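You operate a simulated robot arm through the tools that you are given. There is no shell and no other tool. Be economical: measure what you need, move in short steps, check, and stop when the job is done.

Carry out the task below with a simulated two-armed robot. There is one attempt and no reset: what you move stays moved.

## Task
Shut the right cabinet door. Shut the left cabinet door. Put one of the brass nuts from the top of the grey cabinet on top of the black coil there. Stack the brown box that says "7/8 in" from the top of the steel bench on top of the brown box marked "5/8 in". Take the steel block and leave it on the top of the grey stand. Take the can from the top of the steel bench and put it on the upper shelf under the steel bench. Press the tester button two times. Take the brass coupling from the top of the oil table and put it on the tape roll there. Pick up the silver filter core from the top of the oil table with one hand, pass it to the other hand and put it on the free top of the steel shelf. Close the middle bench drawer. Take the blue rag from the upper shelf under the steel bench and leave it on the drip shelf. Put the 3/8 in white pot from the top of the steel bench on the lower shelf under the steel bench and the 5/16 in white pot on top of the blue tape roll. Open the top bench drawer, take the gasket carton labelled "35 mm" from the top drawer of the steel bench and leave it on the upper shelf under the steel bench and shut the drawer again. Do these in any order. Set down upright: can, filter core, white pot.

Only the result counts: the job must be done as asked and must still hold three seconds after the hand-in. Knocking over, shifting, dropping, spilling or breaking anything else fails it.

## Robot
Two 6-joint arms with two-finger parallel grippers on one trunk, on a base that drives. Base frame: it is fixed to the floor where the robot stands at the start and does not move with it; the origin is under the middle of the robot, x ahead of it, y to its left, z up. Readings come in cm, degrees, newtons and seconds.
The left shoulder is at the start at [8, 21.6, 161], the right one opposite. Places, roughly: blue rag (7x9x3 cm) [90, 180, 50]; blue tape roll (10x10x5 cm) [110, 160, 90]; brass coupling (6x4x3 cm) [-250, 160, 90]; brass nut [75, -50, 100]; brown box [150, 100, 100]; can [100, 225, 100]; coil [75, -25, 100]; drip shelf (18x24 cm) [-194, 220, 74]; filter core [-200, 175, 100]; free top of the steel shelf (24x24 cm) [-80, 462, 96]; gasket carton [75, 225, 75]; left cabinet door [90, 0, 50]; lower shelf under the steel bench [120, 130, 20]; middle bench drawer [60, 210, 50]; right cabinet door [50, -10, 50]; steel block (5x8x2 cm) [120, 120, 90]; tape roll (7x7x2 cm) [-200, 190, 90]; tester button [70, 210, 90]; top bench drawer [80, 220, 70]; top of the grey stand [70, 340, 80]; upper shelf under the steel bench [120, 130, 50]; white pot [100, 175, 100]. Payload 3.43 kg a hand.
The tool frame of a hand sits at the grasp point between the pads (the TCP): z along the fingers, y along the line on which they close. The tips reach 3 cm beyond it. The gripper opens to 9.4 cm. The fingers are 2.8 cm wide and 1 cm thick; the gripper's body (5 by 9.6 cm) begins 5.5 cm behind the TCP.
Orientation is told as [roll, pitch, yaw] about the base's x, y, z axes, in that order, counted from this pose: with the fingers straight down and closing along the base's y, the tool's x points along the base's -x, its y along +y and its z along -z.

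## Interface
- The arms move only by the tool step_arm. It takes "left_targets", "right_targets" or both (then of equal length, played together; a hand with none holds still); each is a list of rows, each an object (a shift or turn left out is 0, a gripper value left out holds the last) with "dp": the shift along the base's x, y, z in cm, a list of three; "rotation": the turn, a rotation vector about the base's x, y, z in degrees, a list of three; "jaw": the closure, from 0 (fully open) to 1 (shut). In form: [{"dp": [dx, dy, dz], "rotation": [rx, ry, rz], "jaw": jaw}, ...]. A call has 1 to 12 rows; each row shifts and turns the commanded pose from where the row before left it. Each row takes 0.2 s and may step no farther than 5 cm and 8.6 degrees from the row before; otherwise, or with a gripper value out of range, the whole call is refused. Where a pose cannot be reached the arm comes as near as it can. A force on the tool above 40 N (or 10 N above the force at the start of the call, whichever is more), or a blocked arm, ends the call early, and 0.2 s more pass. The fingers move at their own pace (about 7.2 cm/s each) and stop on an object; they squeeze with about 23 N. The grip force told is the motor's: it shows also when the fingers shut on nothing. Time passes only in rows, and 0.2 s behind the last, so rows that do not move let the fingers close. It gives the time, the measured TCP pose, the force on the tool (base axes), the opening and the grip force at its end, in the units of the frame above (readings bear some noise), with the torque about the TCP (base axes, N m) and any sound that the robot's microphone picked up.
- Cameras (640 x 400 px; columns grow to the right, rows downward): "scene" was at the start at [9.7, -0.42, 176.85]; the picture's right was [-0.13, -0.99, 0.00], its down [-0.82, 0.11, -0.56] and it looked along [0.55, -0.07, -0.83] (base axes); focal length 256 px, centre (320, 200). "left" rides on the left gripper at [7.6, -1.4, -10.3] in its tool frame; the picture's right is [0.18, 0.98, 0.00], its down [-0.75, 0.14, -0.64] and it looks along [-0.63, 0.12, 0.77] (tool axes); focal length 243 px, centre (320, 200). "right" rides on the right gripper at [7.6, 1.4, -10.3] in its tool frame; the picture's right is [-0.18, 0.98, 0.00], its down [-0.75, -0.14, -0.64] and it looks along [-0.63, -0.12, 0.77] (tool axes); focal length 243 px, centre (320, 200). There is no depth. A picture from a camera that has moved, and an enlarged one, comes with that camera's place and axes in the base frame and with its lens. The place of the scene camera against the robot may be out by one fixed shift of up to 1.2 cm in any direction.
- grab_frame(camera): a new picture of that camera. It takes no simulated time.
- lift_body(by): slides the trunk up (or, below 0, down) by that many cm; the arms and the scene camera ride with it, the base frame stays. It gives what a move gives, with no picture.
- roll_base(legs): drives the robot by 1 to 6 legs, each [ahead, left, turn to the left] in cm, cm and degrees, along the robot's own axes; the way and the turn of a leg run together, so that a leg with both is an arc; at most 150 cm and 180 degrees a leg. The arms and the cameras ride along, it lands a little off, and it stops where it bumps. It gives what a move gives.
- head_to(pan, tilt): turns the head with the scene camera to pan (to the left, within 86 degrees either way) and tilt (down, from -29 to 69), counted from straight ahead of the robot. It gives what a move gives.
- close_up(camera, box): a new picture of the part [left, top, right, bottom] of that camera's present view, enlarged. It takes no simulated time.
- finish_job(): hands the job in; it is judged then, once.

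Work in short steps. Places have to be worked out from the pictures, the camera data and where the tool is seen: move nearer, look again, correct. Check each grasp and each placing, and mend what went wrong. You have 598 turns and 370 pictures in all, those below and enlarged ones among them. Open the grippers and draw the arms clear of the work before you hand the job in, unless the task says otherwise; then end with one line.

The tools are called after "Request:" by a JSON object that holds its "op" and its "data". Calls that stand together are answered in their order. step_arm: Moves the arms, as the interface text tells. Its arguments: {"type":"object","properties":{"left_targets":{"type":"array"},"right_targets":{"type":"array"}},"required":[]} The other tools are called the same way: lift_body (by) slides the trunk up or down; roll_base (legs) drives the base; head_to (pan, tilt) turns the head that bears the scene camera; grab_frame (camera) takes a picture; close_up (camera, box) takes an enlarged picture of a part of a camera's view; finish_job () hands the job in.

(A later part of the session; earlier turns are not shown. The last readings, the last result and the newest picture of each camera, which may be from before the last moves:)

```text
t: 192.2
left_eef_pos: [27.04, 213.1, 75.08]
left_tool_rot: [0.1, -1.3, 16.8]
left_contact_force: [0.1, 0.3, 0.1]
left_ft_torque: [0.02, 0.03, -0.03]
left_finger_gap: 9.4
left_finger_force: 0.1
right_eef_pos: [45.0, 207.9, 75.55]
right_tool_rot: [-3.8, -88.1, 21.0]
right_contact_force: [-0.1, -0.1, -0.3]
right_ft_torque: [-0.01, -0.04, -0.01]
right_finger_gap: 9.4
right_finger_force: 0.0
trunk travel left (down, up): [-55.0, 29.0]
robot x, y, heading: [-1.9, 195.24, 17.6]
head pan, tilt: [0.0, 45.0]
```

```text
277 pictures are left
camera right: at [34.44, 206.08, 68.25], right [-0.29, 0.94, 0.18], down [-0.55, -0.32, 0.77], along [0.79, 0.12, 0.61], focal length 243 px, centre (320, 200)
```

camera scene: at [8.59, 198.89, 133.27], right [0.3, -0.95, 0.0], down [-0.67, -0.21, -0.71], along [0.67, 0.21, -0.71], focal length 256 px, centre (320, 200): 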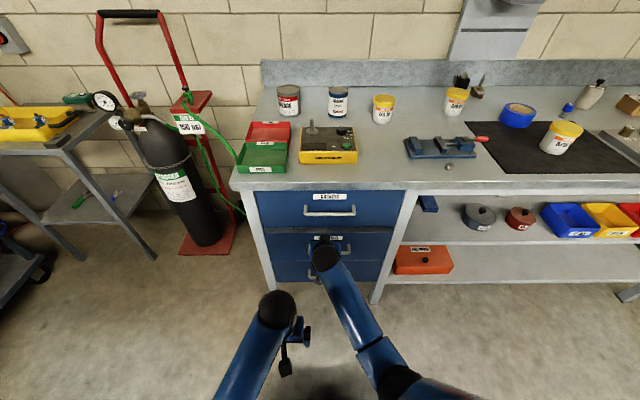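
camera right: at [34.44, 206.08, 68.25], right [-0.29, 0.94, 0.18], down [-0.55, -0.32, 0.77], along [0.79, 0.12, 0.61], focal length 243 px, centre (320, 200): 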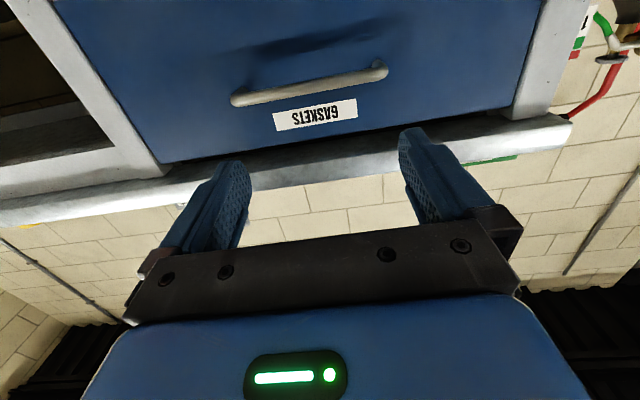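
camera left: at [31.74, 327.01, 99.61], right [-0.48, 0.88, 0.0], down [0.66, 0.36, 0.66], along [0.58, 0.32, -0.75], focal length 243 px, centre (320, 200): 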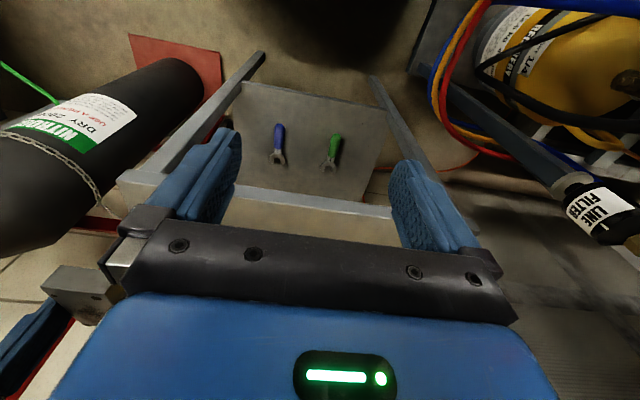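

The handle appears at z≈73.3 from the hand camera. I roll the hand 90° about its pointing axis.

Request:
{"op": "step_arm", "data": {"right_targets": [{"rotation": [7.8, 2.5, 0]}, {"rotation": [7.8, 2.5, 0]}, {"rotation": [7.8, 2.5, 0]}, {"rotation": [7.8, 2.5, 0]}, {"rotation": [7.8, 2.5, 0]}, {"rotation": [7.8, 2.5, 0]}, {"rotation": [7.8, 2.5, 0]}, {"rotation": [7.8, 2.5, 0]}, {"rotation": [7.8, 2.5, 0]}, {"rotation": [7.8, 2.5, 0]}, {"rotation": [7.8, 2.5, 0]}]}}

Request:
{"op": "grab_frame", "data": {"camera": "right"}}

Request:
{"op": "grab_frame", "data": {"camera": "scene"}}

```text
t: 194.5
left_eef_pos: [27.05, 212.81, 75.28]
left_tool_rot: [-0.5, -1.9, 16.4]
left_contact_force: [-0.8, -0.9, 2.8]
left_ft_torque: [0.06, -0.14, -0.04]
left_finger_gap: 9.38
left_finger_force: 0.0
right_eef_pos: [44.84, 208.04, 79.55]
right_tool_rot: [87.8, -10.0, -70.4]
right_contact_force: [1.6, 1.4, -2.2]
right_ft_torque: [-0.12, -0.28, -0.26]
right_finger_gap: 9.39
right_finger_force: 0.0
right hand out of reach, approached as far as the arm can: row 9, 10, 11
trunk travel left (down, up): [-55.0, 29.0]
robot x, y, heading: [-1.94, 195.14, 17.3]
head pan, tilt: [0.0, 45.0]
stopped in row 11 (left hand): the force on the tool passed its limit at 70 N (the readings are from after the stop); the commanded pose is now the measured one
```

```text
276 pictures are left
camera right: at [32.68, 211.92, 80.02], right [0.04, 0.0, 1.0], down [-0.35, -0.94, 0.02], along [0.93, -0.35, -0.04], focal length 243 px, centre (320, 200)
```

right: 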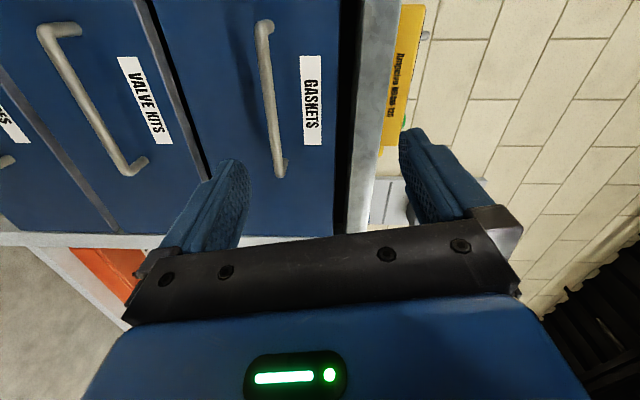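

```text
275 pictures are left
camera scene: at [8.41, 198.78, 149.27], right [0.3, -0.95, 0.0], down [-0.67, -0.21, -0.71], along [0.67, 0.21, -0.71], focal length 256 px, centre (320, 200)
```

scene: 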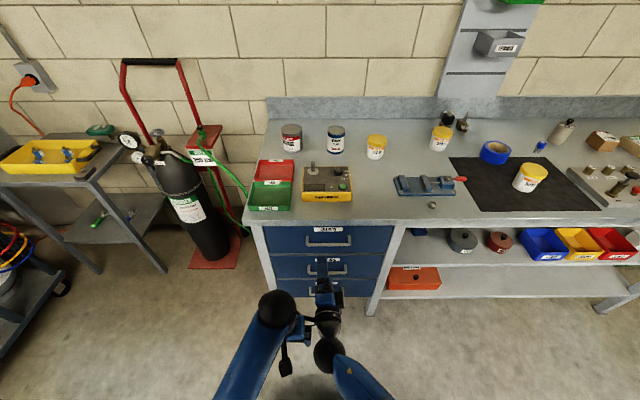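

The left hand was brushed by the right arm; I move it out to the left. The right hand is now oriented for the handle (bar at z≈74.2, centre ≈(58.2,211.5)).

Request:
{"op": "step_arm", "data": {"left_targets": [{"dp": [-1.4, 4.6, 0]}, {"dp": [-1.4, 4.6, 0]}, {"dp": [-1.4, 4.6, 0]}, {"dp": [-1.4, 4.6, 0]}]}}

Request:
{"op": "step_arm", "data": {"right_targets": [{"dp": [0, 0, -2.7]}, {"dp": [0, 0, -2.7]}, {"dp": [4, 1.1, 0]}, {"dp": [3, 0.8, 0]}]}}

Request:
{"op": "grab_frame", "data": {"camera": "right"}}

```text
t: 195.5
left_eef_pos: [21.58, 231.46, 75.06]
left_tool_rot: [-0.6, -1.8, 16.5]
left_contact_force: [-0.4, -0.8, 0.2]
left_ft_torque: [0.01, 0.03, 0.0]
left_finger_gap: 9.4
left_finger_force: 0.0
right_eef_pos: [45.05, 208.1, 79.64]
right_tool_rot: [87.9, -9.9, -70.4]
right_contact_force: [-0.1, -0.2, 0.2]
right_ft_torque: [0.0, -0.01, -0.01]
right_finger_gap: 9.41
right_finger_force: 0.1
trunk travel left (down, up): [-55.0, 29.0]
robot x, y, heading: [-1.9, 194.93, 17.3]
head pan, tilt: [0.0, 45.0]
```

```text
t: 196.5
left_eef_pos: [21.55, 231.32, 75.07]
left_tool_rot: [-0.5, -1.8, 16.4]
left_contact_force: [0.4, 0.7, -0.3]
left_ft_torque: [0.02, 0.0, 0.01]
left_finger_gap: 9.4
left_finger_force: 0.0
right_eef_pos: [52.08, 210.06, 79.14]
right_tool_rot: [87.6, -10.0, -70.2]
right_contact_force: [0.1, -0.5, 0.8]
right_ft_torque: [0.04, -0.02, 0.02]
right_finger_gap: 9.41
right_finger_force: 0.0
right hand out of reach, approached as far as the arm can: row 1, 2
trunk travel left (down, up): [-55.0, 29.0]
robot x, y, heading: [-2.02, 195.32, 17.5]
head pan, tilt: [0.0, 45.0]
```

```text
274 pictures are left
camera right: at [39.84, 213.93, 79.58], right [0.04, 0.0, 1.0], down [-0.35, -0.94, 0.02], along [0.93, -0.35, -0.04], focal length 243 px, centre (320, 200)
```

right: 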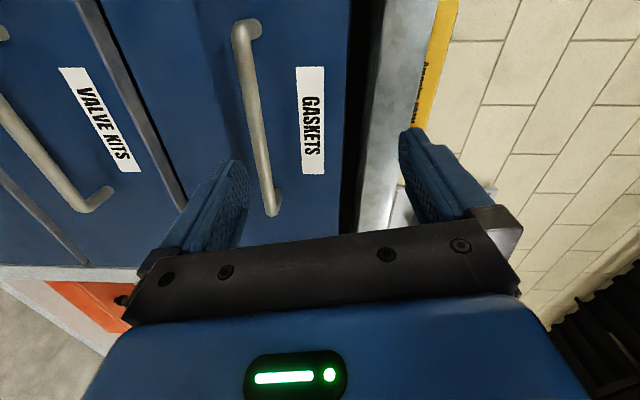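

The bar is at z≈74.1. I lower the trunk 5 cm, advance, and grip.

Request:
{"op": "lift_body", "data": {"by": -5}}

Request:
{"op": "step_arm", "data": {"right_targets": [{"dp": [2.5, 0.7, 0]}, {"dp": [2, 0.6, 0]}, {"dp": [0.8, 0.2, 0]}]}}

Request:
{"op": "grab_frame", "data": {"camera": "right"}}

```text
t: 197.4
left_eef_pos: [21.51, 231.38, 70.22]
left_tool_rot: [-0.6, -1.9, 16.4]
left_contact_force: [0.4, 0.2, 0.1]
left_ft_torque: [0.01, 0.02, 0.0]
left_finger_gap: 9.4
left_finger_force: 0.1
right_eef_pos: [52.06, 209.9, 74.23]
right_tool_rot: [87.8, -9.8, -70.4]
right_contact_force: [0.8, 0.2, 0.0]
right_ft_torque: [-0.02, 0.02, -0.02]
right_finger_gap: 9.42
right_finger_force: 0.0
trunk travel left (down, up): [-50.0, 34.0]
robot x, y, heading: [-1.89, 195.02, 17.5]
head pan, tilt: [0.0, 45.0]
```

```text
t: 198.2
left_eef_pos: [21.54, 231.39, 70.16]
left_tool_rot: [-0.5, -2.0, 16.4]
left_contact_force: [0.2, -0.3, 0.0]
left_ft_torque: [0.0, -0.01, -0.01]
left_finger_gap: 9.4
left_finger_force: 0.0
right_eef_pos: [57.3, 211.46, 74.5]
right_tool_rot: [87.4, -10.0, -70.2]
right_contact_force: [-0.3, -0.1, -0.8]
right_ft_torque: [-0.02, 0.0, 0.01]
right_finger_gap: 9.41
right_finger_force: 0.0
trunk travel left (down, up): [-50.0, 34.0]
robot x, y, heading: [-2.05, 195.32, 17.6]
head pan, tilt: [0.0, 45.0]
```

```text
273 pictures are left
camera right: at [45.1, 215.33, 74.94], right [0.05, 0.01, 1.0], down [-0.35, -0.94, 0.02], along [0.93, -0.35, -0.04], focal length 243 px, centre (320, 200)
```

right: 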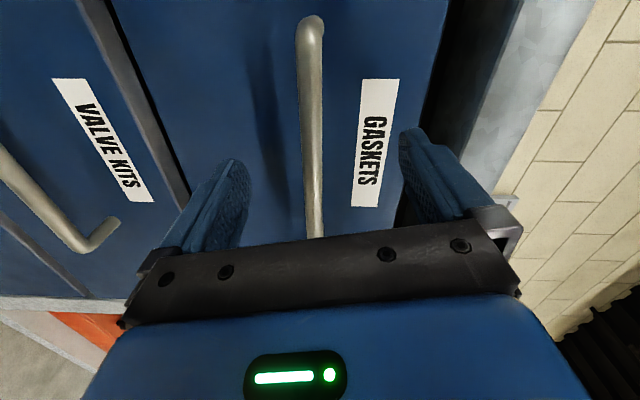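

The bar lies between the fingers. I close.

Request:
{"op": "step_arm", "data": {"right_targets": [{"jaw": 0.6}, {"jaw": 1}, {"jaw": 1}, {"jaw": 1}]}}

Request:
{"op": "grab_frame", "data": {"camera": "right"}}

```text
t: 199.2
left_eef_pos: [21.68, 231.39, 70.07]
left_tool_rot: [-0.4, -1.8, 16.3]
left_contact_force: [0.3, 0.6, -0.3]
left_ft_torque: [0.02, -0.03, -0.01]
left_finger_gap: 9.39
left_finger_force: 0.2
right_eef_pos: [57.26, 211.3, 74.05]
right_tool_rot: [87.0, -9.9, -70.2]
right_contact_force: [-4.3, -1.1, -18.9]
right_ft_torque: [1.01, 0.8, -0.28]
right_finger_gap: 1.65
right_finger_force: 45.3
trunk travel left (down, up): [-50.0, 34.0]
robot x, y, heading: [-1.42, 195.0, 17.3]
head pan, tilt: [0.0, 45.0]
```

```text
272 pictures are left
camera right: at [45.11, 215.26, 74.61], right [0.05, 0.01, 1.0], down [-0.35, -0.94, 0.02], along [0.93, -0.35, -0.05], focal length 243 px, centre (320, 200)
```

right: 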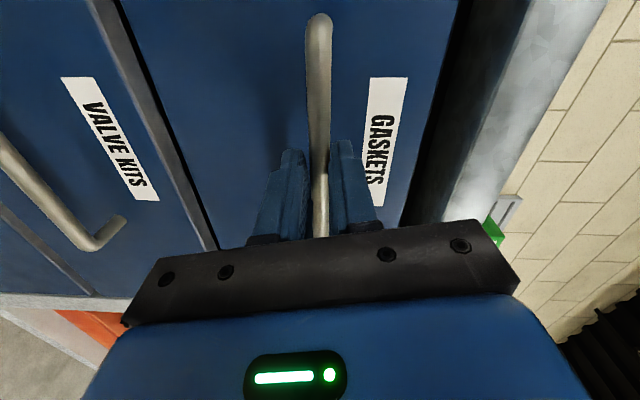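

Gripped. I pull the drawer open by driving back.

Request:
{"op": "roll_base", "data": {"legs": [[-8, 0, 0], [-8, 0, 0]]}}

Request:
{"op": "grab_frame", "data": {"camera": "scene"}}

```text
t: 200.9
left_eef_pos: [6.64, 226.69, 70.17]
left_tool_rot: [-0.4, -1.7, 16.4]
left_contact_force: [0.2, -1.0, -0.3]
left_ft_torque: [0.0, 0.0, -0.03]
left_finger_gap: 9.39
left_finger_force: 0.1
right_eef_pos: [42.39, 206.58, 74.11]
right_tool_rot: [87.0, -10.1, -70.2]
right_contact_force: [3.6, -6.6, -27.1]
right_ft_torque: [1.26, 1.04, -0.41]
right_finger_gap: 1.65
right_finger_force: 44.8
trunk travel left (down, up): [-50.0, 34.0]
robot x, y, heading: [-17.14, 190.11, 17.7]
head pan, tilt: [0.0, 45.0]
```

```text
271 pictures are left
camera scene: at [-6.29, 194.02, 144.24], right [0.3, -0.95, 0.0], down [-0.68, -0.21, -0.7], along [0.67, 0.21, -0.71], focal length 256 px, centre (320, 200)
```

scene: 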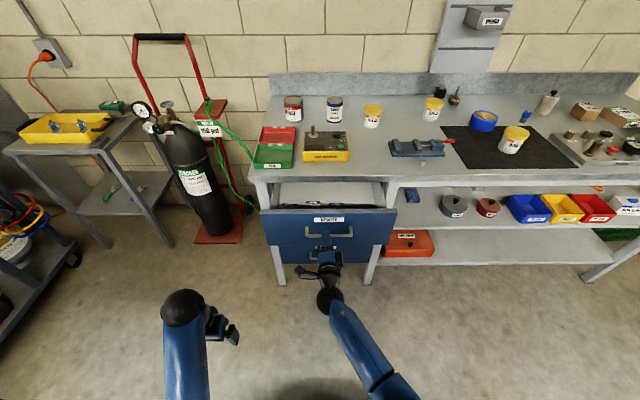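

It opens. I pull another 10 cm.

Request:
{"op": "roll_base", "data": {"legs": [[-9, 0, 0]]}}

Request:
{"op": "close_up", "data": {"camera": "scene", "box": [230, 130, 430, 290]}}

```text
t: 202.0
left_eef_pos: [-1.95, 223.97, 70.19]
left_tool_rot: [-0.4, -1.8, 16.3]
left_contact_force: [0.0, 0.9, -0.6]
left_ft_torque: [0.02, 0.01, 0.05]
left_finger_gap: 9.41
left_finger_force: 0.0
right_eef_pos: [33.9, 203.78, 73.99]
right_tool_rot: [87.1, -9.9, -70.3]
right_contact_force: [4.7, -7.6, -13.7]
right_ft_torque: [1.33, 0.71, -0.23]
right_finger_gap: 1.66
right_finger_force: 45.2
trunk travel left (down, up): [-50.0, 34.0]
robot x, y, heading: [-25.64, 187.3, 17.6]
head pan, tilt: [0.0, 45.0]
```

```text
2.50 times, centred on (330, 210) of scene
camera zoom: at [-14.86, 191.28, 144.25], right [0.3, -0.95, 0.0], down [-0.68, -0.21, -0.71], along [0.67, 0.21, -0.71], focal length 641 px, centre (295, 175)
```

zoom: 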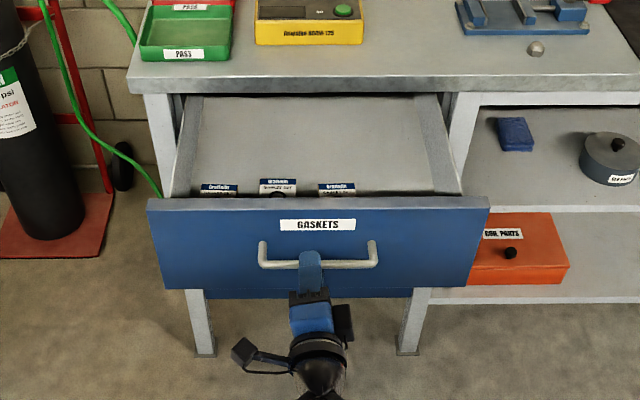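

The drawer is open ~24 cm with three cartons near its front. I release the handle, back away a little, and look from the left hand camera after raising.

Request:
{"op": "step_arm", "data": {"right_targets": [{"jaw": 0.5}, {"jaw": 0}, {"jaw": 0}]}}

Request:
{"op": "roll_base", "data": {"legs": [[-10, 0, 0]]}}

Request:
{"op": "lift_body", "data": {"by": 34}}

Request:
{"op": "head_to", "data": {"pan": 0, "tilt": 50}}

Request:
{"op": "grab_frame", "data": {"camera": "scene"}}

```text
t: 202.8
left_eef_pos: [-1.99, 224.05, 70.13]
left_tool_rot: [-0.5, -1.9, 16.4]
left_contact_force: [-0.1, -0.4, 0.4]
left_ft_torque: [-0.01, 0.04, 0.0]
left_finger_gap: 9.43
left_finger_force: 0.0
right_eef_pos: [33.83, 203.84, 74.17]
right_tool_rot: [87.1, -10.0, -70.4]
right_contact_force: [-0.9, 0.4, -0.9]
right_ft_torque: [-0.02, 0.05, 0.0]
right_finger_gap: 9.41
right_finger_force: 0.0
trunk travel left (down, up): [-50.0, 34.0]
robot x, y, heading: [-25.2, 187.22, 17.6]
head pan, tilt: [0.0, 45.0]
```

```text
t: 204.0
left_eef_pos: [-11.41, 220.99, 70.16]
left_tool_rot: [-0.3, -1.9, 16.4]
left_contact_force: [1.1, 0.2, 0.4]
left_ft_torque: [-0.02, 0.0, -0.01]
left_finger_gap: 9.38
left_finger_force: 0.1
right_eef_pos: [24.41, 200.9, 74.01]
right_tool_rot: [87.1, -10.0, -70.4]
right_contact_force: [-0.1, -0.6, 0.3]
right_ft_torque: [0.0, 0.01, -0.03]
right_finger_gap: 9.39
right_finger_force: 0.1
trunk travel left (down, up): [-50.0, 34.0]
robot x, y, heading: [-34.77, 184.41, 17.5]
head pan, tilt: [0.0, 45.0]
```

```text
t: 207.3
left_eef_pos: [-11.21, 220.97, 104.11]
left_tool_rot: [-0.4, -1.9, 16.4]
left_contact_force: [1.2, 0.1, 0.0]
left_ft_torque: [-0.02, 0.0, 0.01]
left_finger_gap: 9.38
left_finger_force: 0.0
right_eef_pos: [24.27, 200.82, 108.2]
right_tool_rot: [87.1, -9.9, -70.4]
right_contact_force: [0.0, -0.6, 0.3]
right_ft_torque: [-0.03, 0.01, 0.0]
right_finger_gap: 9.42
right_finger_force: 0.1
trunk travel left (down, up): [-84.0, 0.0]
robot x, y, heading: [-34.63, 184.45, 17.6]
head pan, tilt: [0.0, 45.0]
```

```text
t: 208.0
left_eef_pos: [-11.31, 221.03, 104.18]
left_tool_rot: [-0.4, -1.9, 16.4]
left_contact_force: [0.2, 0.2, 0.4]
left_ft_torque: [-0.01, 0.0, 0.02]
left_finger_gap: 9.39
left_finger_force: 0.0
right_eef_pos: [24.48, 200.82, 108.08]
right_tool_rot: [87.1, -10.0, -70.5]
right_contact_force: [0.2, 0.4, -0.1]
right_ft_torque: [0.0, 0.02, 0.02]
right_finger_gap: 9.42
right_finger_force: 0.1
trunk travel left (down, up): [-84.0, 0.0]
robot x, y, heading: [-34.58, 184.66, 17.5]
head pan, tilt: [0.0, 50.0]
```

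```text
269 pictures are left
camera scene: at [-24.96, 188.27, 177.58], right [0.3, -0.95, 0.0], down [-0.73, -0.23, -0.64], along [0.61, 0.19, -0.77], focal length 256 px, centre (320, 200)
```

scene: 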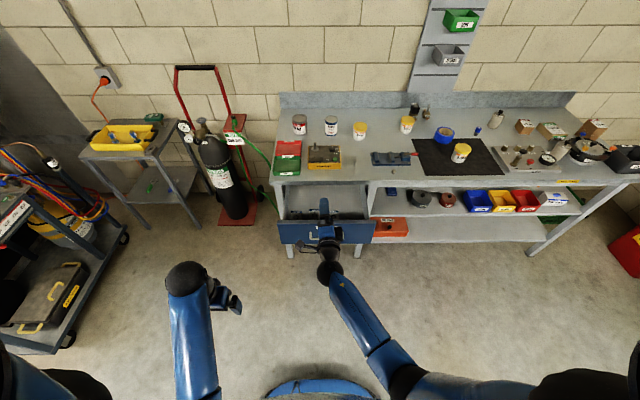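

The right hand blocks the view; I roll it back and move it right.

Request:
{"op": "step_arm", "data": {"right_targets": [{"dp": [1, -3, 0], "rotation": [-7.8, -2.5, 0]}, {"dp": [1, -3, 0], "rotation": [-7.8, -2.5, 0]}, {"dp": [1, -3, 0], "rotation": [-7.8, -2.5, 0]}, {"dp": [1, -3, 0], "rotation": [-7.8, -2.5, 0]}, {"dp": [0, 0, 0], "rotation": [-7.8, -2.5, 0]}, {"dp": [0, 0, 0], "rotation": [-7.8, -2.5, 0]}, {"dp": [0, 0, 0], "rotation": [-7.8, -2.5, 0]}, {"dp": [0, 0, 0], "rotation": [-7.8, -2.5, 0]}, {"dp": [0, 0, 0], "rotation": [-7.8, -2.5, 0]}]}}

Request:
{"op": "close_up", "data": {"camera": "scene", "box": [260, 130, 400, 260]}}

```text
t: 210.0
left_eef_pos: [-11.38, 220.95, 104.17]
left_tool_rot: [-0.5, -1.9, 16.4]
left_contact_force: [0.4, 0.3, -0.4]
left_ft_torque: [0.0, 0.02, 0.0]
left_finger_gap: 9.41
left_finger_force: 0.0
right_eef_pos: [28.47, 188.81, 108.13]
right_tool_rot: [71.5, -83.6, -56.1]
right_contact_force: [0.4, -1.1, -0.8]
right_ft_torque: [-0.01, 0.02, -0.03]
right_finger_gap: 9.4
right_finger_force: 0.1
trunk travel left (down, up): [-84.0, 0.0]
robot x, y, heading: [-35.04, 184.55, 17.6]
head pan, tilt: [0.0, 50.0]
```

```text
3.08 times, centred on (330, 195) of scene
camera zoom: at [-24.97, 188.28, 177.58], right [0.3, -0.95, 0.0], down [-0.73, -0.23, -0.64], along [0.61, 0.19, -0.77], focal length 789 px, centre (289, 215)
```

zoom: 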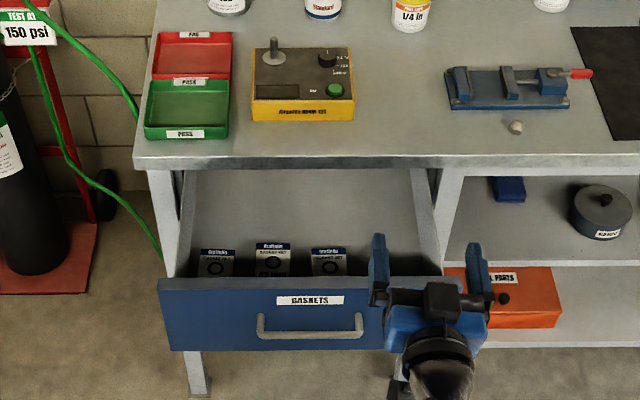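

I need to read the carton faces from above the drawer. I drive forward and bring the left hand over the cartons.

Request:
{"op": "roll_base", "data": {"legs": [[28, 0, 1]]}}

Request:
{"op": "step_arm", "data": {"left_targets": [{"dp": [4, -1, 0]}, {"dp": [4, -1, 0]}, {"dp": [3.7, -3, 0]}, {"dp": [3.7, -3, 0]}, {"dp": [3.7, -3, 0]}, {"dp": [3.7, -3, 0]}]}}

Request:
{"op": "grab_frame", "data": {"camera": "left"}}

Request:
{"op": "grab_frame", "data": {"camera": "scene"}}

```text
t: 211.9
left_eef_pos: [14.33, 230.19, 104.23]
left_tool_rot: [-0.5, -2.0, 17.5]
left_contact_force: [0.4, -0.1, 0.3]
left_ft_torque: [0.0, -0.04, -0.01]
left_finger_gap: 9.38
left_finger_force: 0.1
right_eef_pos: [54.68, 198.81, 108.3]
right_tool_rot: [73.2, -83.5, -56.7]
right_contact_force: [0.6, -0.9, -0.3]
right_ft_torque: [-0.02, 0.0, -0.01]
right_finger_gap: 9.39
right_finger_force: 0.1
trunk travel left (down, up): [-84.0, 0.0]
robot x, y, heading: [-8.44, 193.54, 18.8]
head pan, tilt: [0.0, 50.0]
```

```text
t: 213.3
left_eef_pos: [37.37, 215.94, 104.17]
left_tool_rot: [-0.4, -1.8, 17.6]
left_contact_force: [0.8, -0.3, -0.1]
left_ft_torque: [0.01, 0.0, 0.0]
left_finger_gap: 9.39
left_finger_force: 0.0
right_eef_pos: [55.02, 198.75, 108.05]
right_tool_rot: [71.5, -83.4, -55.0]
right_contact_force: [0.5, 0.2, 0.5]
right_ft_torque: [-0.01, -0.03, -0.03]
right_finger_gap: 9.4
right_finger_force: 0.0
trunk travel left (down, up): [-84.0, 0.0]
robot x, y, heading: [-8.47, 193.18, 18.8]
head pan, tilt: [0.0, 50.0]
```

```text
267 pictures are left
camera left: at [30.22, 212.36, 114.11], right [-0.47, 0.88, -0.01], down [0.65, 0.36, 0.66], along [0.59, 0.31, -0.75], focal length 243 px, centre (320, 200)
```

left: 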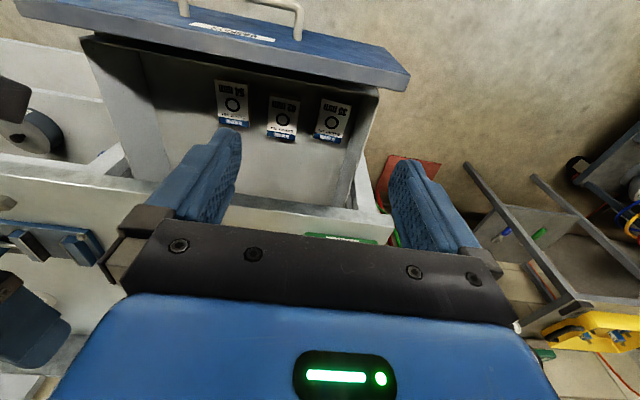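

```text
266 pictures are left
camera scene: at [1.87, 197.05, 177.57], right [0.32, -0.95, 0.0], down [-0.73, -0.24, -0.64], along [0.61, 0.21, -0.77], focal length 256 px, centre (320, 200)
```

scene: 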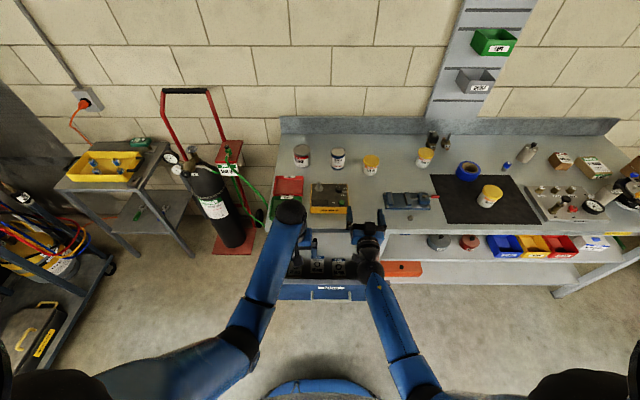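

The carton faces are visible now; I zoom to read them.

Request:
{"op": "close_up", "data": {"camera": "left", "box": [190, 60, 370, 160]}}

```text
3.56 times, centred on (280, 110) of left
camera zoom: at [30.22, 212.36, 114.11], right [-0.47, 0.88, -0.01], down [0.65, 0.36, 0.66], along [0.59, 0.31, -0.75], focal length 863 px, centre (462, 520)
```

zoom: 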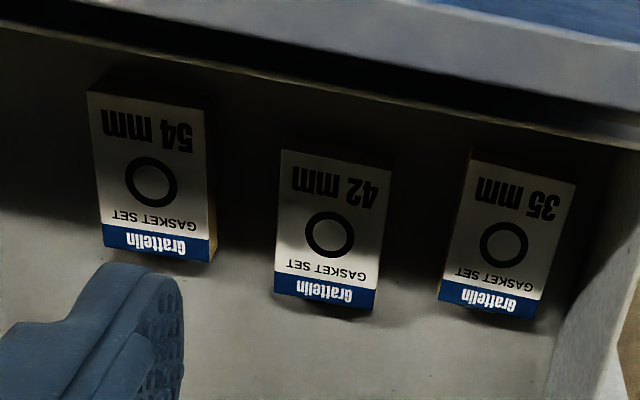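

The "35 mm" carton is the one at the robot's left, lying flat, centre ≈(45.8,222.6). I move the right hand clear of the drawer and bring the left over the carton.

Request:
{"op": "step_arm", "data": {"right_targets": [{"dp": [0, -4.7, 0]}, {"dp": [0, -4.7, 0]}, {"dp": [0, -4.7, 0]}, {"dp": [-3, -3.5, 0]}, {"dp": [-4, -1, 0]}], "left_targets": [{"dp": [3, 2, 0]}, {"dp": [3, 2, 0]}, {"dp": [1.5, 1.5, 0]}, {"dp": [0.5, 0.7, 0]}, {}]}}

Request:
{"op": "lift_body", "data": {"by": -14}}

Request:
{"op": "grab_frame", "data": {"camera": "left"}}

Request:
{"op": "grab_frame", "data": {"camera": "scene"}}

```text
t: 214.5
left_eef_pos: [45.08, 222.5, 104.29]
left_tool_rot: [-0.5, -2.0, 17.6]
left_contact_force: [-0.7, -0.3, -0.1]
left_ft_torque: [-0.01, 0.01, -0.03]
left_finger_gap: 9.36
left_finger_force: 0.0
right_eef_pos: [47.53, 181.2, 108.27]
right_tool_rot: [73.6, -83.6, -57.0]
right_contact_force: [0.3, 0.2, 0.6]
right_ft_torque: [-0.01, 0.0, -0.02]
right_finger_gap: 9.4
right_finger_force: 0.1
right hand out of reach, approached as far as the arm can: row 2, 3
trunk travel left (down, up): [-84.0, 0.0]
robot x, y, heading: [-7.81, 193.24, 19.0]
head pan, tilt: [0.0, 50.0]
```

```text
t: 216.2
left_eef_pos: [45.35, 222.44, 90.09]
left_tool_rot: [-0.4, -1.9, 17.6]
left_contact_force: [0.0, -0.2, -0.7]
left_ft_torque: [-0.01, -0.01, 0.0]
left_finger_gap: 9.4
left_finger_force: 0.0
right_eef_pos: [47.81, 181.15, 94.1]
right_tool_rot: [71.8, -83.5, -55.4]
right_contact_force: [-1.1, -0.4, -0.8]
right_ft_torque: [0.01, -0.06, 0.03]
right_finger_gap: 9.39
right_finger_force: 0.0
trunk travel left (down, up): [-70.0, 14.0]
robot x, y, heading: [-7.72, 193.48, 18.7]
head pan, tilt: [0.0, 50.0]
```

```text
264 pictures are left
camera left: at [38.11, 218.84, 100.16], right [-0.47, 0.88, -0.01], down [0.65, 0.36, 0.67], along [0.59, 0.31, -0.75], focal length 243 px, centre (320, 200)
```

left: 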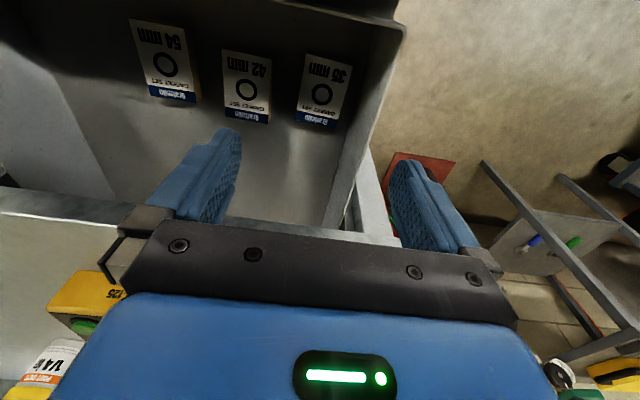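

```text
263 pictures are left
camera scene: at [1.69, 197.18, 163.59], right [0.32, -0.95, 0.0], down [-0.73, -0.25, -0.64], along [0.61, 0.21, -0.77], focal length 256 px, centre (320, 200)
```

scene: 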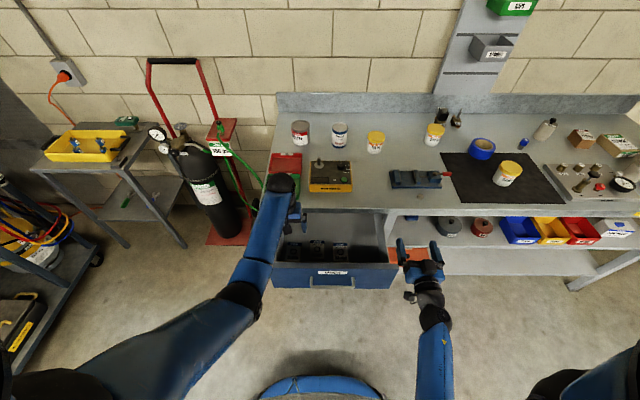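

Carton top z≈70.6, centre ≈(46.7,223.4). I align slightly to the right of centre (drawer wall is close), preset the jaw, and lower.

Request:
{"op": "step_arm", "data": {"left_targets": [{"dp": [1.6, 0.2, 0], "jaw": 0.2, "rotation": [0, 2, 0]}, {}]}}

Request:
{"op": "lift_body", "data": {"by": -11}}

Request:
{"op": "grab_frame", "data": {"camera": "left"}}

```text
t: 216.8
left_eef_pos: [47.01, 222.77, 90.13]
left_tool_rot: [0.2, 0.2, 17.6]
left_contact_force: [0.0, -1.0, -0.6]
left_ft_torque: [-0.02, -0.04, -0.01]
left_finger_gap: 7.5
left_finger_force: 0.0
right_eef_pos: [47.79, 181.23, 94.2]
right_tool_rot: [71.9, -83.5, -55.3]
right_contact_force: [-0.1, -0.6, 0.0]
right_ft_torque: [0.0, 0.0, -0.01]
right_finger_gap: 9.39
right_finger_force: 0.1
trunk travel left (down, up): [-70.0, 14.0]
robot x, y, heading: [-8.06, 193.18, 18.6]
head pan, tilt: [0.0, 50.0]
```

```text
t: 218.2
left_eef_pos: [46.93, 222.67, 79.2]
left_tool_rot: [0.2, 0.0, 17.5]
left_contact_force: [-0.3, 0.4, 0.0]
left_ft_torque: [0.03, 0.02, -0.01]
left_finger_gap: 7.5
left_finger_force: 0.0
right_eef_pos: [47.76, 181.19, 83.12]
right_tool_rot: [71.8, -83.5, -55.5]
right_contact_force: [-0.1, 0.1, -0.1]
right_ft_torque: [-0.02, 0.03, 0.02]
right_finger_gap: 9.39
right_finger_force: 0.0
trunk travel left (down, up): [-59.0, 25.0]
robot x, y, heading: [-8.33, 193.23, 18.8]
head pan, tilt: [0.0, 50.0]
```

```text
262 pictures are left
camera left: at [40.05, 219.03, 89.41], right [-0.47, 0.88, 0.0], down [0.68, 0.36, 0.64], along [0.56, 0.31, -0.77], focal length 243 px, centre (320, 200)
```

left: 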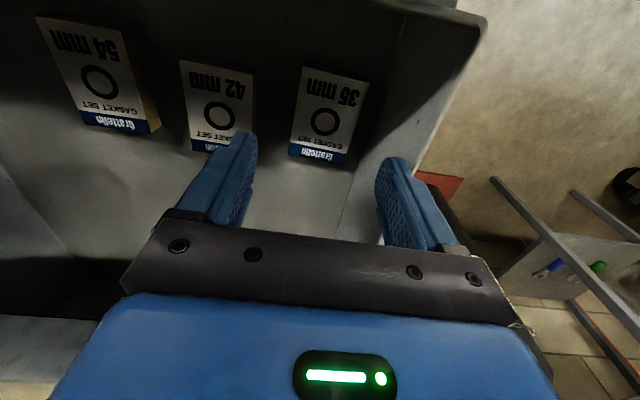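

Wall clearance is tight: I shift 0.5 cm right, open to 7.8 cm, and lower to the carton.

Request:
{"op": "step_arm", "data": {"left_targets": [{"dp": [-0.17, -0.5, 0], "jaw": 0.165}, {}]}}

Request:
{"op": "lift_body", "data": {"by": -5}}

Request:
{"op": "grab_frame", "data": {"camera": "left"}}

```text
t: 218.8
left_eef_pos: [46.79, 222.14, 79.29]
left_tool_rot: [0.2, 0.0, 17.6]
left_contact_force: [-0.1, -0.5, -1.0]
left_ft_torque: [0.02, -0.01, 0.01]
left_finger_gap: 7.83
left_finger_force: 0.1
right_eef_pos: [47.77, 181.06, 83.15]
right_tool_rot: [71.8, -83.4, -55.3]
right_contact_force: [0.6, -0.1, -0.2]
right_ft_torque: [0.02, -0.02, -0.01]
right_finger_gap: 9.37
right_finger_force: 0.0
trunk travel left (down, up): [-59.0, 25.0]
robot x, y, heading: [-8.12, 193.22, 18.8]
head pan, tilt: [0.0, 50.0]
```

```text
t: 219.4
left_eef_pos: [46.74, 222.2, 76.66]
left_tool_rot: [0.1, -0.1, 17.6]
left_contact_force: [0.3, -0.3, -0.3]
left_ft_torque: [-0.04, 0.01, 0.0]
left_finger_gap: 7.84
left_finger_force: 0.0
right_eef_pos: [48.07, 181.28, 81.83]
right_tool_rot: [85.9, -83.3, -69.1]
right_contact_force: [-2.4, 1.7, 11.0]
right_ft_torque: [0.55, 0.19, 0.05]
right_finger_gap: 9.42
right_finger_force: 0.0
trunk travel left (down, up): [-56.5, 27.5]
robot x, y, heading: [-8.05, 193.41, 18.6]
head pan, tilt: [0.0, 50.0]
stopped: the force on the tool passed its limit at 52 N (the readings are from after the stop); the commanded pose is now the measured one
```

```text
261 pictures are left
camera left: at [39.84, 218.56, 86.99], right [-0.47, 0.88, 0.0], down [0.68, 0.36, 0.64], along [0.57, 0.31, -0.77], focal length 243 px, centre (320, 200)
```

left: 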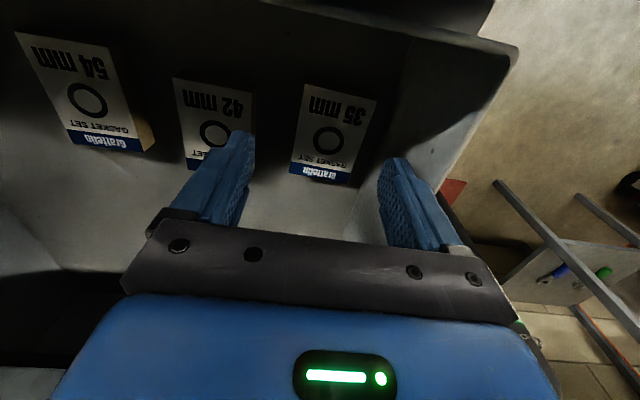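

The right hand touched the drawer's right corner. I lift, move the right hand away to the right, then continue.

Request:
{"op": "lift_body", "data": {"by": 4}}

Request:
{"op": "step_arm", "data": {"right_targets": [{"dp": [-4.5, -1.5, 0]}, {"dp": [-4.5, -1.5, 0]}, {"dp": [-4.5, -1.5, 0]}, {"dp": [0, -4.5, 0]}, {"dp": [0, -4.5, 0]}]}}

Request:
{"op": "grab_frame", "data": {"camera": "scene"}}

```text
t: 220.2
left_eef_pos: [46.87, 222.1, 80.68]
left_tool_rot: [0.2, 0.2, 17.6]
left_contact_force: [-0.3, 0.3, -0.7]
left_ft_torque: [-0.01, -0.02, 0.0]
left_finger_gap: 7.87
left_finger_force: 0.1
right_eef_pos: [48.22, 181.22, 85.68]
right_tool_rot: [83.4, -83.3, -66.9]
right_contact_force: [0.1, 0.2, 0.8]
right_ft_torque: [-0.01, -0.01, 0.02]
right_finger_gap: 9.39
right_finger_force: 0.0
trunk travel left (down, up): [-60.5, 23.5]
robot x, y, heading: [-8.34, 193.26, 18.9]
head pan, tilt: [0.0, 50.0]
```

```text
t: 220.9
left_eef_pos: [46.82, 222.2, 80.6]
left_tool_rot: [0.3, 0.1, 17.6]
left_contact_force: [0.2, -0.3, -0.3]
left_ft_torque: [-0.02, 0.03, 0.03]
left_finger_gap: 7.85
left_finger_force: 0.1
right_eef_pos: [42.86, 185.23, 91.01]
right_tool_rot: [172.9, -82.8, -140.7]
right_contact_force: [0.1, 0.0, 0.1]
right_ft_torque: [0.02, 0.0, 0.03]
right_finger_gap: 9.42
right_finger_force: 0.1
trunk travel left (down, up): [-60.5, 23.5]
robot x, y, heading: [-8.1, 193.13, 18.6]
head pan, tilt: [0.0, 50.0]
stopped in row 3 (right hand): the arm was blocked; the commanded pose is now the measured one
```

```text
260 pictures are left
camera scene: at [1.8, 197.21, 154.0], right [0.32, -0.95, 0.0], down [-0.73, -0.25, -0.64], along [0.61, 0.21, -0.77], focal length 256 px, centre (320, 200)
```

scene: 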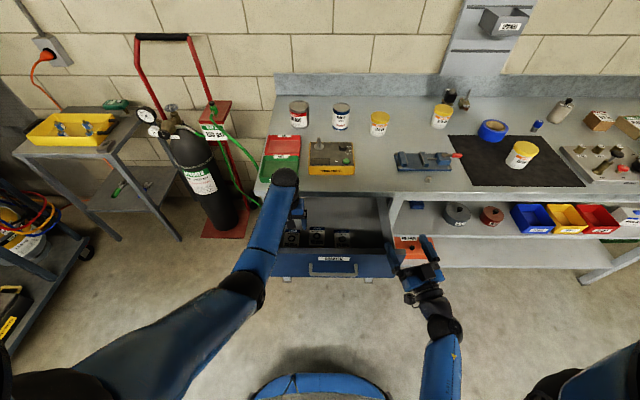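

The right wrist is folded awkwardly. I rotate it back to point down while keeping it high, then move it away.

Request:
{"op": "step_arm", "data": {"right_targets": [{"dp": [0, -1, 1], "rotation": [-2.6, 8, 0]}, {"dp": [0, -2, 1], "rotation": [-2.6, 8, 0]}, {"dp": [0, -2, 1], "rotation": [-2.6, 8, 0]}, {"dp": [0, -2, 1], "rotation": [-2.6, 8, 0]}, {"dp": [0, -2, 1], "rotation": [-2.6, 8, 0]}, {"dp": [0, -2, 0], "rotation": [-2.6, 8, 0]}, {"dp": [0, -2, 0], "rotation": [-2.6, 8, 0]}, {"dp": [0, -2, 0], "rotation": [-2.6, 8, 0]}, {"dp": [0, -2, 0], "rotation": [-2.6, 8, 0]}, {"dp": [0, -2, 0], "rotation": [-2.6, 8, 0]}]}}

Request:
{"op": "grab_frame", "data": {"camera": "scene"}}

```text
t: 221.7
left_eef_pos: [46.99, 222.25, 80.45]
left_tool_rot: [0.1, 0.1, 17.6]
left_contact_force: [0.1, 0.7, 0.0]
left_ft_torque: [0.0, -0.01, 0.0]
left_finger_gap: 7.84
left_finger_force: 0.0
right_eef_pos: [40.67, 187.7, 92.27]
right_tool_rot: [25.7, -75.5, 16.1]
right_contact_force: [-0.5, 0.6, -0.5]
right_ft_torque: [0.01, -0.01, 0.03]
right_finger_gap: 9.39
right_finger_force: 0.0
trunk travel left (down, up): [-60.5, 23.5]
robot x, y, heading: [-8.18, 193.12, 18.8]
head pan, tilt: [0.0, 50.0]
stopped in row 3 (right hand): the arm was blocked; the commanded pose is now the measured one
```

```text
259 pictures are left
camera scene: at [1.73, 197.18, 153.74], right [0.32, -0.95, 0.0], down [-0.73, -0.25, -0.64], along [0.61, 0.21, -0.77], focal length 256 px, centre (320, 200)
```

scene: 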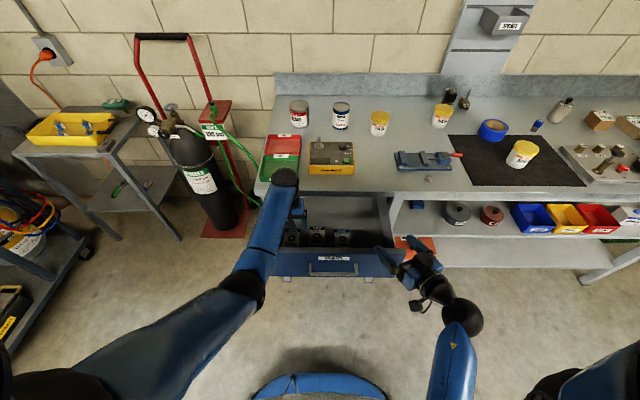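

I rotate about the tool's own closing axis to bring it pointing down.

Request:
{"op": "step_arm", "data": {"right_targets": [{"dp": [0, 0, 0.5], "rotation": [-5.2, 6, 0.9]}, {"dp": [0, 0, 0.5], "rotation": [-5.2, 6, 0.9]}, {"dp": [0, 0, 0.5], "rotation": [-5.2, 6, 0.9]}, {"dp": [0, 0, 0.5], "rotation": [-5.2, 6, 0.9]}, {"dp": [0, 0, 0.5], "rotation": [-5.2, 6, 0.9]}, {"rotation": [-5.2, 6, 0.9]}, {"rotation": [-5.2, 6, 0.9]}, {"rotation": [-5.2, 6, 0.9]}, {"rotation": [-5.2, 6, 0.9]}]}}

```text
t: 223.7
left_eef_pos: [46.78, 222.1, 80.8]
left_tool_rot: [0.2, 0.0, 17.6]
left_contact_force: [-0.7, -0.3, -1.6]
left_ft_torque: [0.01, -0.02, 0.02]
left_finger_gap: 7.85
left_finger_force: 0.1
right_eef_pos: [41.6, 188.63, 86.85]
right_tool_rot: [9.0, -14.3, 39.5]
right_contact_force: [0.4, -0.5, 0.4]
right_ft_torque: [-0.02, -0.04, -0.01]
right_finger_gap: 9.41
right_finger_force: 0.1
right hand out of reach, approached as far as the arm can: row 7, 8, 9
trunk travel left (down, up): [-60.5, 23.5]
robot x, y, heading: [-8.5, 193.19, 18.6]
head pan, tilt: [0.0, 50.0]
```

Nearly vertical now. I move it right, clear of the drawer, and square up the yaw.

Request:
{"op": "step_arm", "data": {"right_targets": [{"dp": [1, -4, 1], "rotation": [0, 0, -6.5]}, {"dp": [1, -4, 1], "rotation": [0, 0, -6.5]}, {"dp": [-1, -4, 0], "rotation": [0, 0, -7]}, {"dp": [-1, -4, 0], "rotation": [-5, 6, 0]}, {"dp": [-2, -3, 0], "rotation": [0, 7, 0]}]}}

Request:
{"op": "grab_frame", "data": {"camera": "scene"}}

```text
t: 224.9
left_eef_pos: [46.99, 222.13, 80.71]
left_tool_rot: [0.2, 0.1, 17.7]
left_contact_force: [-0.6, -0.3, -0.1]
left_ft_torque: [0.02, -0.02, -0.04]
left_finger_gap: 7.87
left_finger_force: 0.1
right_eef_pos: [41.32, 171.54, 80.23]
right_tool_rot: [14.1, -5.3, 19.0]
right_contact_force: [0.6, 0.4, -0.8]
right_ft_torque: [-0.04, 0.01, 0.02]
right_finger_gap: 9.4
right_finger_force: 0.0
right hand out of reach, approached as far as the arm can: row 1, 2, 3, 4, 5
trunk travel left (down, up): [-60.5, 23.5]
robot x, y, heading: [-7.85, 193.2, 18.8]
head pan, tilt: [0.0, 50.0]
```

```text
258 pictures are left
camera scene: at [1.78, 197.1, 154.1], right [0.32, -0.95, 0.0], down [-0.73, -0.24, -0.64], along [0.61, 0.21, -0.77], focal length 256 px, centre (320, 200)
```

scene: 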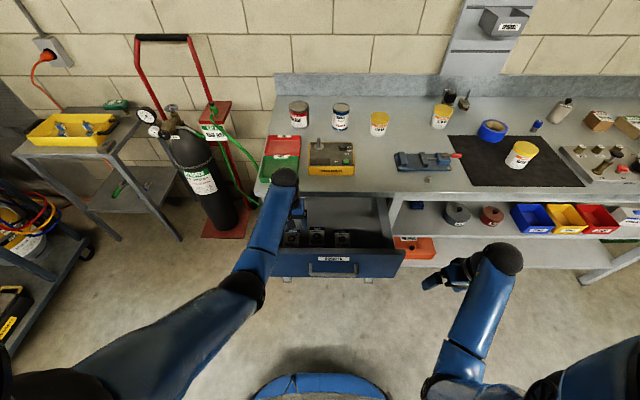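

Clear. I lower the left hand toward the carton again and check alignment.

Request:
{"op": "lift_body", "data": {"by": -6}}

Request:
{"op": "grab_frame", "data": {"camera": "left"}}

```text
t: 225.9
left_eef_pos: [46.87, 222.23, 74.72]
left_tool_rot: [0.3, 0.0, 17.6]
left_contact_force: [-0.5, 0.7, 1.2]
left_ft_torque: [-0.02, -0.01, 0.0]
left_finger_gap: 7.82
left_finger_force: 0.0
right_eef_pos: [41.15, 171.56, 74.26]
right_tool_rot: [13.9, -5.6, 19.0]
right_contact_force: [-0.8, -0.7, 0.1]
right_ft_torque: [-0.03, 0.0, -0.01]
right_finger_gap: 9.4
right_finger_force: 0.1
trunk travel left (down, up): [-54.5, 29.5]
robot x, y, heading: [-8.09, 192.87, 19.0]
head pan, tilt: [0.0, 50.0]
```

```text
257 pictures are left
camera left: at [39.9, 218.54, 84.98], right [-0.47, 0.88, 0.0], down [0.68, 0.36, 0.64], along [0.56, 0.31, -0.77], focal length 243 px, centre (320, 200)
```

left: 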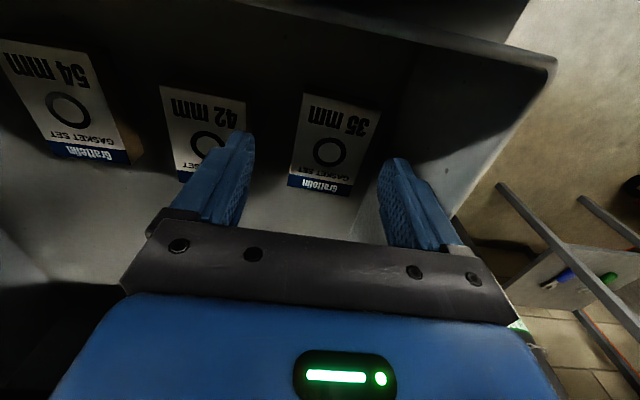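

Aligned. I lower the last 2.5 cm and close.

Request:
{"op": "lift_body", "data": {"by": -2.4}}

Request:
{"op": "step_arm", "data": {"left_targets": [{"jaw": 0.4}, {"jaw": 1}, {"jaw": 1}, {"jaw": 1}]}}

Request:
{"op": "grab_frame", "data": {"camera": "left"}}

```text
t: 226.6
left_eef_pos: [46.88, 222.15, 72.35]
left_tool_rot: [0.2, -0.1, 17.6]
left_contact_force: [0.4, 0.1, -0.4]
left_ft_torque: [-0.02, 0.02, -0.03]
left_finger_gap: 7.86
left_finger_force: 0.1
right_eef_pos: [41.17, 171.51, 71.84]
right_tool_rot: [13.9, -5.6, 19.0]
right_contact_force: [-0.2, 0.4, -0.1]
right_ft_torque: [-0.03, -0.04, -0.01]
right_finger_gap: 9.41
right_finger_force: 0.1
trunk travel left (down, up): [-52.1, 31.9]
robot x, y, heading: [-8.11, 193.37, 18.7]
head pan, tilt: [0.0, 50.0]
```

```text
t: 227.6
left_eef_pos: [46.83, 222.16, 72.43]
left_tool_rot: [0.3, -0.1, 17.6]
left_contact_force: [0.1, -0.4, -0.3]
left_ft_torque: [0.02, 0.01, -0.01]
left_finger_gap: 0.01
left_finger_force: 22.7
right_eef_pos: [41.15, 171.61, 71.97]
right_tool_rot: [13.9, -5.4, 19.0]
right_contact_force: [0.2, 1.1, 0.1]
right_ft_torque: [0.0, -0.04, 0.02]
right_finger_gap: 9.43
right_finger_force: 0.1
trunk travel left (down, up): [-52.1, 31.9]
robot x, y, heading: [-7.79, 192.99, 18.8]
head pan, tilt: [0.0, 50.0]
```

```text
256 pictures are left
camera left: at [39.91, 218.54, 82.57], right [-0.47, 0.88, 0.0], down [0.68, 0.36, 0.64], along [0.56, 0.31, -0.77], focal length 243 px, centre (320, 200)
```

left: 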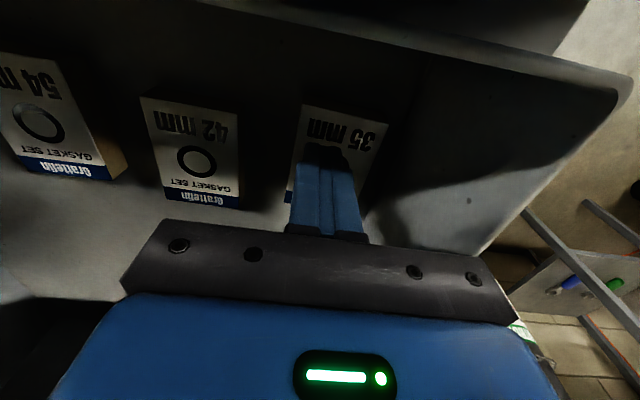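

The carton is lower than I judged (top ≈67.8, centre ≈(47.3,223.6), ~5.9 wide). I reopen, shift, and go down 3 cm more.

Request:
{"op": "step_arm", "data": {"left_targets": [{"jaw": 0.165}, {"dp": [0.65, 0.87, 0]}, {}]}}

Request:
{"op": "lift_body", "data": {"by": -1.2}}

Request:
{"op": "grab_frame", "data": {"camera": "left"}}

```text
t: 228.4
left_eef_pos: [47.51, 223.0, 72.46]
left_tool_rot: [0.2, 0.0, 17.6]
left_contact_force: [0.5, 0.4, -0.7]
left_ft_torque: [-0.03, 0.03, -0.01]
left_finger_gap: 7.85
left_finger_force: 0.0
right_eef_pos: [41.22, 171.43, 71.83]
right_tool_rot: [13.9, -5.5, 19.0]
right_contact_force: [-0.5, 0.7, 0.2]
right_ft_torque: [0.0, 0.0, 0.01]
right_finger_gap: 9.4
right_finger_force: 0.0
trunk travel left (down, up): [-52.1, 31.9]
robot x, y, heading: [-8.02, 192.98, 18.7]
head pan, tilt: [0.0, 50.0]
```

```text
t: 229.0
left_eef_pos: [47.49, 223.09, 71.15]
left_tool_rot: [0.2, 0.0, 17.7]
left_contact_force: [-0.2, -0.9, -0.5]
left_ft_torque: [-0.01, -0.02, 0.01]
left_finger_gap: 7.83
left_finger_force: 0.0
right_eef_pos: [41.08, 171.61, 70.56]
right_tool_rot: [13.8, -5.4, 19.1]
right_contact_force: [0.2, 0.1, -0.6]
right_ft_torque: [0.02, 0.0, -0.03]
right_finger_gap: 9.38
right_finger_force: 0.1
trunk travel left (down, up): [-50.9, 33.1]
robot x, y, heading: [-7.87, 193.42, 18.9]
head pan, tilt: [0.0, 50.0]
```

```text
255 pictures are left
camera left: at [40.59, 219.45, 81.44], right [-0.47, 0.88, 0.0], down [0.68, 0.36, 0.64], along [0.56, 0.31, -0.77], focal length 243 px, centre (320, 200)
```

left: 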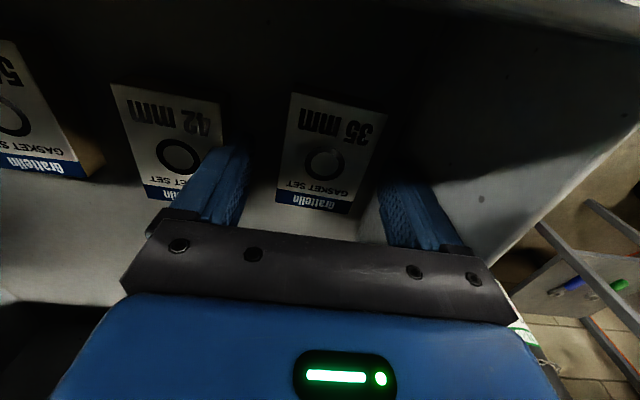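

Well straddled. I lower 2.2 cm and close.

Request:
{"op": "lift_body", "data": {"by": -2.1}}

Request:
{"op": "step_arm", "data": {"left_targets": [{"jaw": 0.4}, {"jaw": 1}, {"jaw": 1}, {"jaw": 1}]}}

Request:
{"op": "grab_frame", "data": {"camera": "left"}}

```text
t: 229.7
left_eef_pos: [47.47, 223.06, 69.1]
left_tool_rot: [0.3, 0.0, 17.6]
left_contact_force: [0.5, 1.0, 0.5]
left_ft_torque: [0.01, 0.03, -0.05]
left_finger_gap: 7.83
left_finger_force: 0.0
right_eef_pos: [41.21, 171.61, 68.44]
right_tool_rot: [13.9, -5.5, 19.0]
right_contact_force: [0.4, 0.2, -0.4]
right_ft_torque: [-0.02, -0.01, 0.03]
right_finger_gap: 9.4
right_finger_force: 0.0
trunk travel left (down, up): [-48.8, 35.2]
robot x, y, heading: [-8.02, 193.11, 18.8]
head pan, tilt: [0.0, 50.0]
```

```text
t: 230.7
left_eef_pos: [47.43, 223.02, 69.13]
left_tool_rot: [0.2, 0.0, 17.6]
left_contact_force: [-0.9, -0.8, 1.7]
left_ft_torque: [-0.02, -0.01, 0.05]
left_finger_gap: 5.88
left_finger_force: 23.0
right_eef_pos: [41.26, 171.6, 68.69]
right_tool_rot: [13.9, -5.5, 19.0]
right_contact_force: [-0.6, -0.5, 0.8]
right_ft_torque: [0.02, 0.0, 0.0]
right_finger_gap: 9.39
right_finger_force: 0.0
trunk travel left (down, up): [-48.8, 35.2]
robot x, y, heading: [-8.24, 192.83, 18.9]
head pan, tilt: [0.0, 50.0]
```

```text
254 pictures are left
camera left: at [40.59, 219.45, 79.35], right [-0.47, 0.88, 0.0], down [0.68, 0.36, 0.64], along [0.57, 0.31, -0.77], focal length 243 px, centre (320, 200)
```

left: 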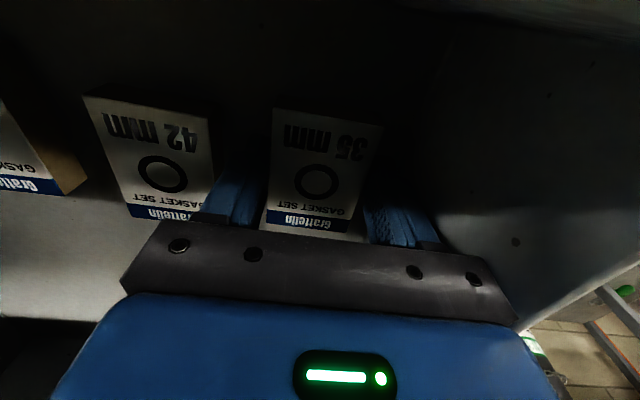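

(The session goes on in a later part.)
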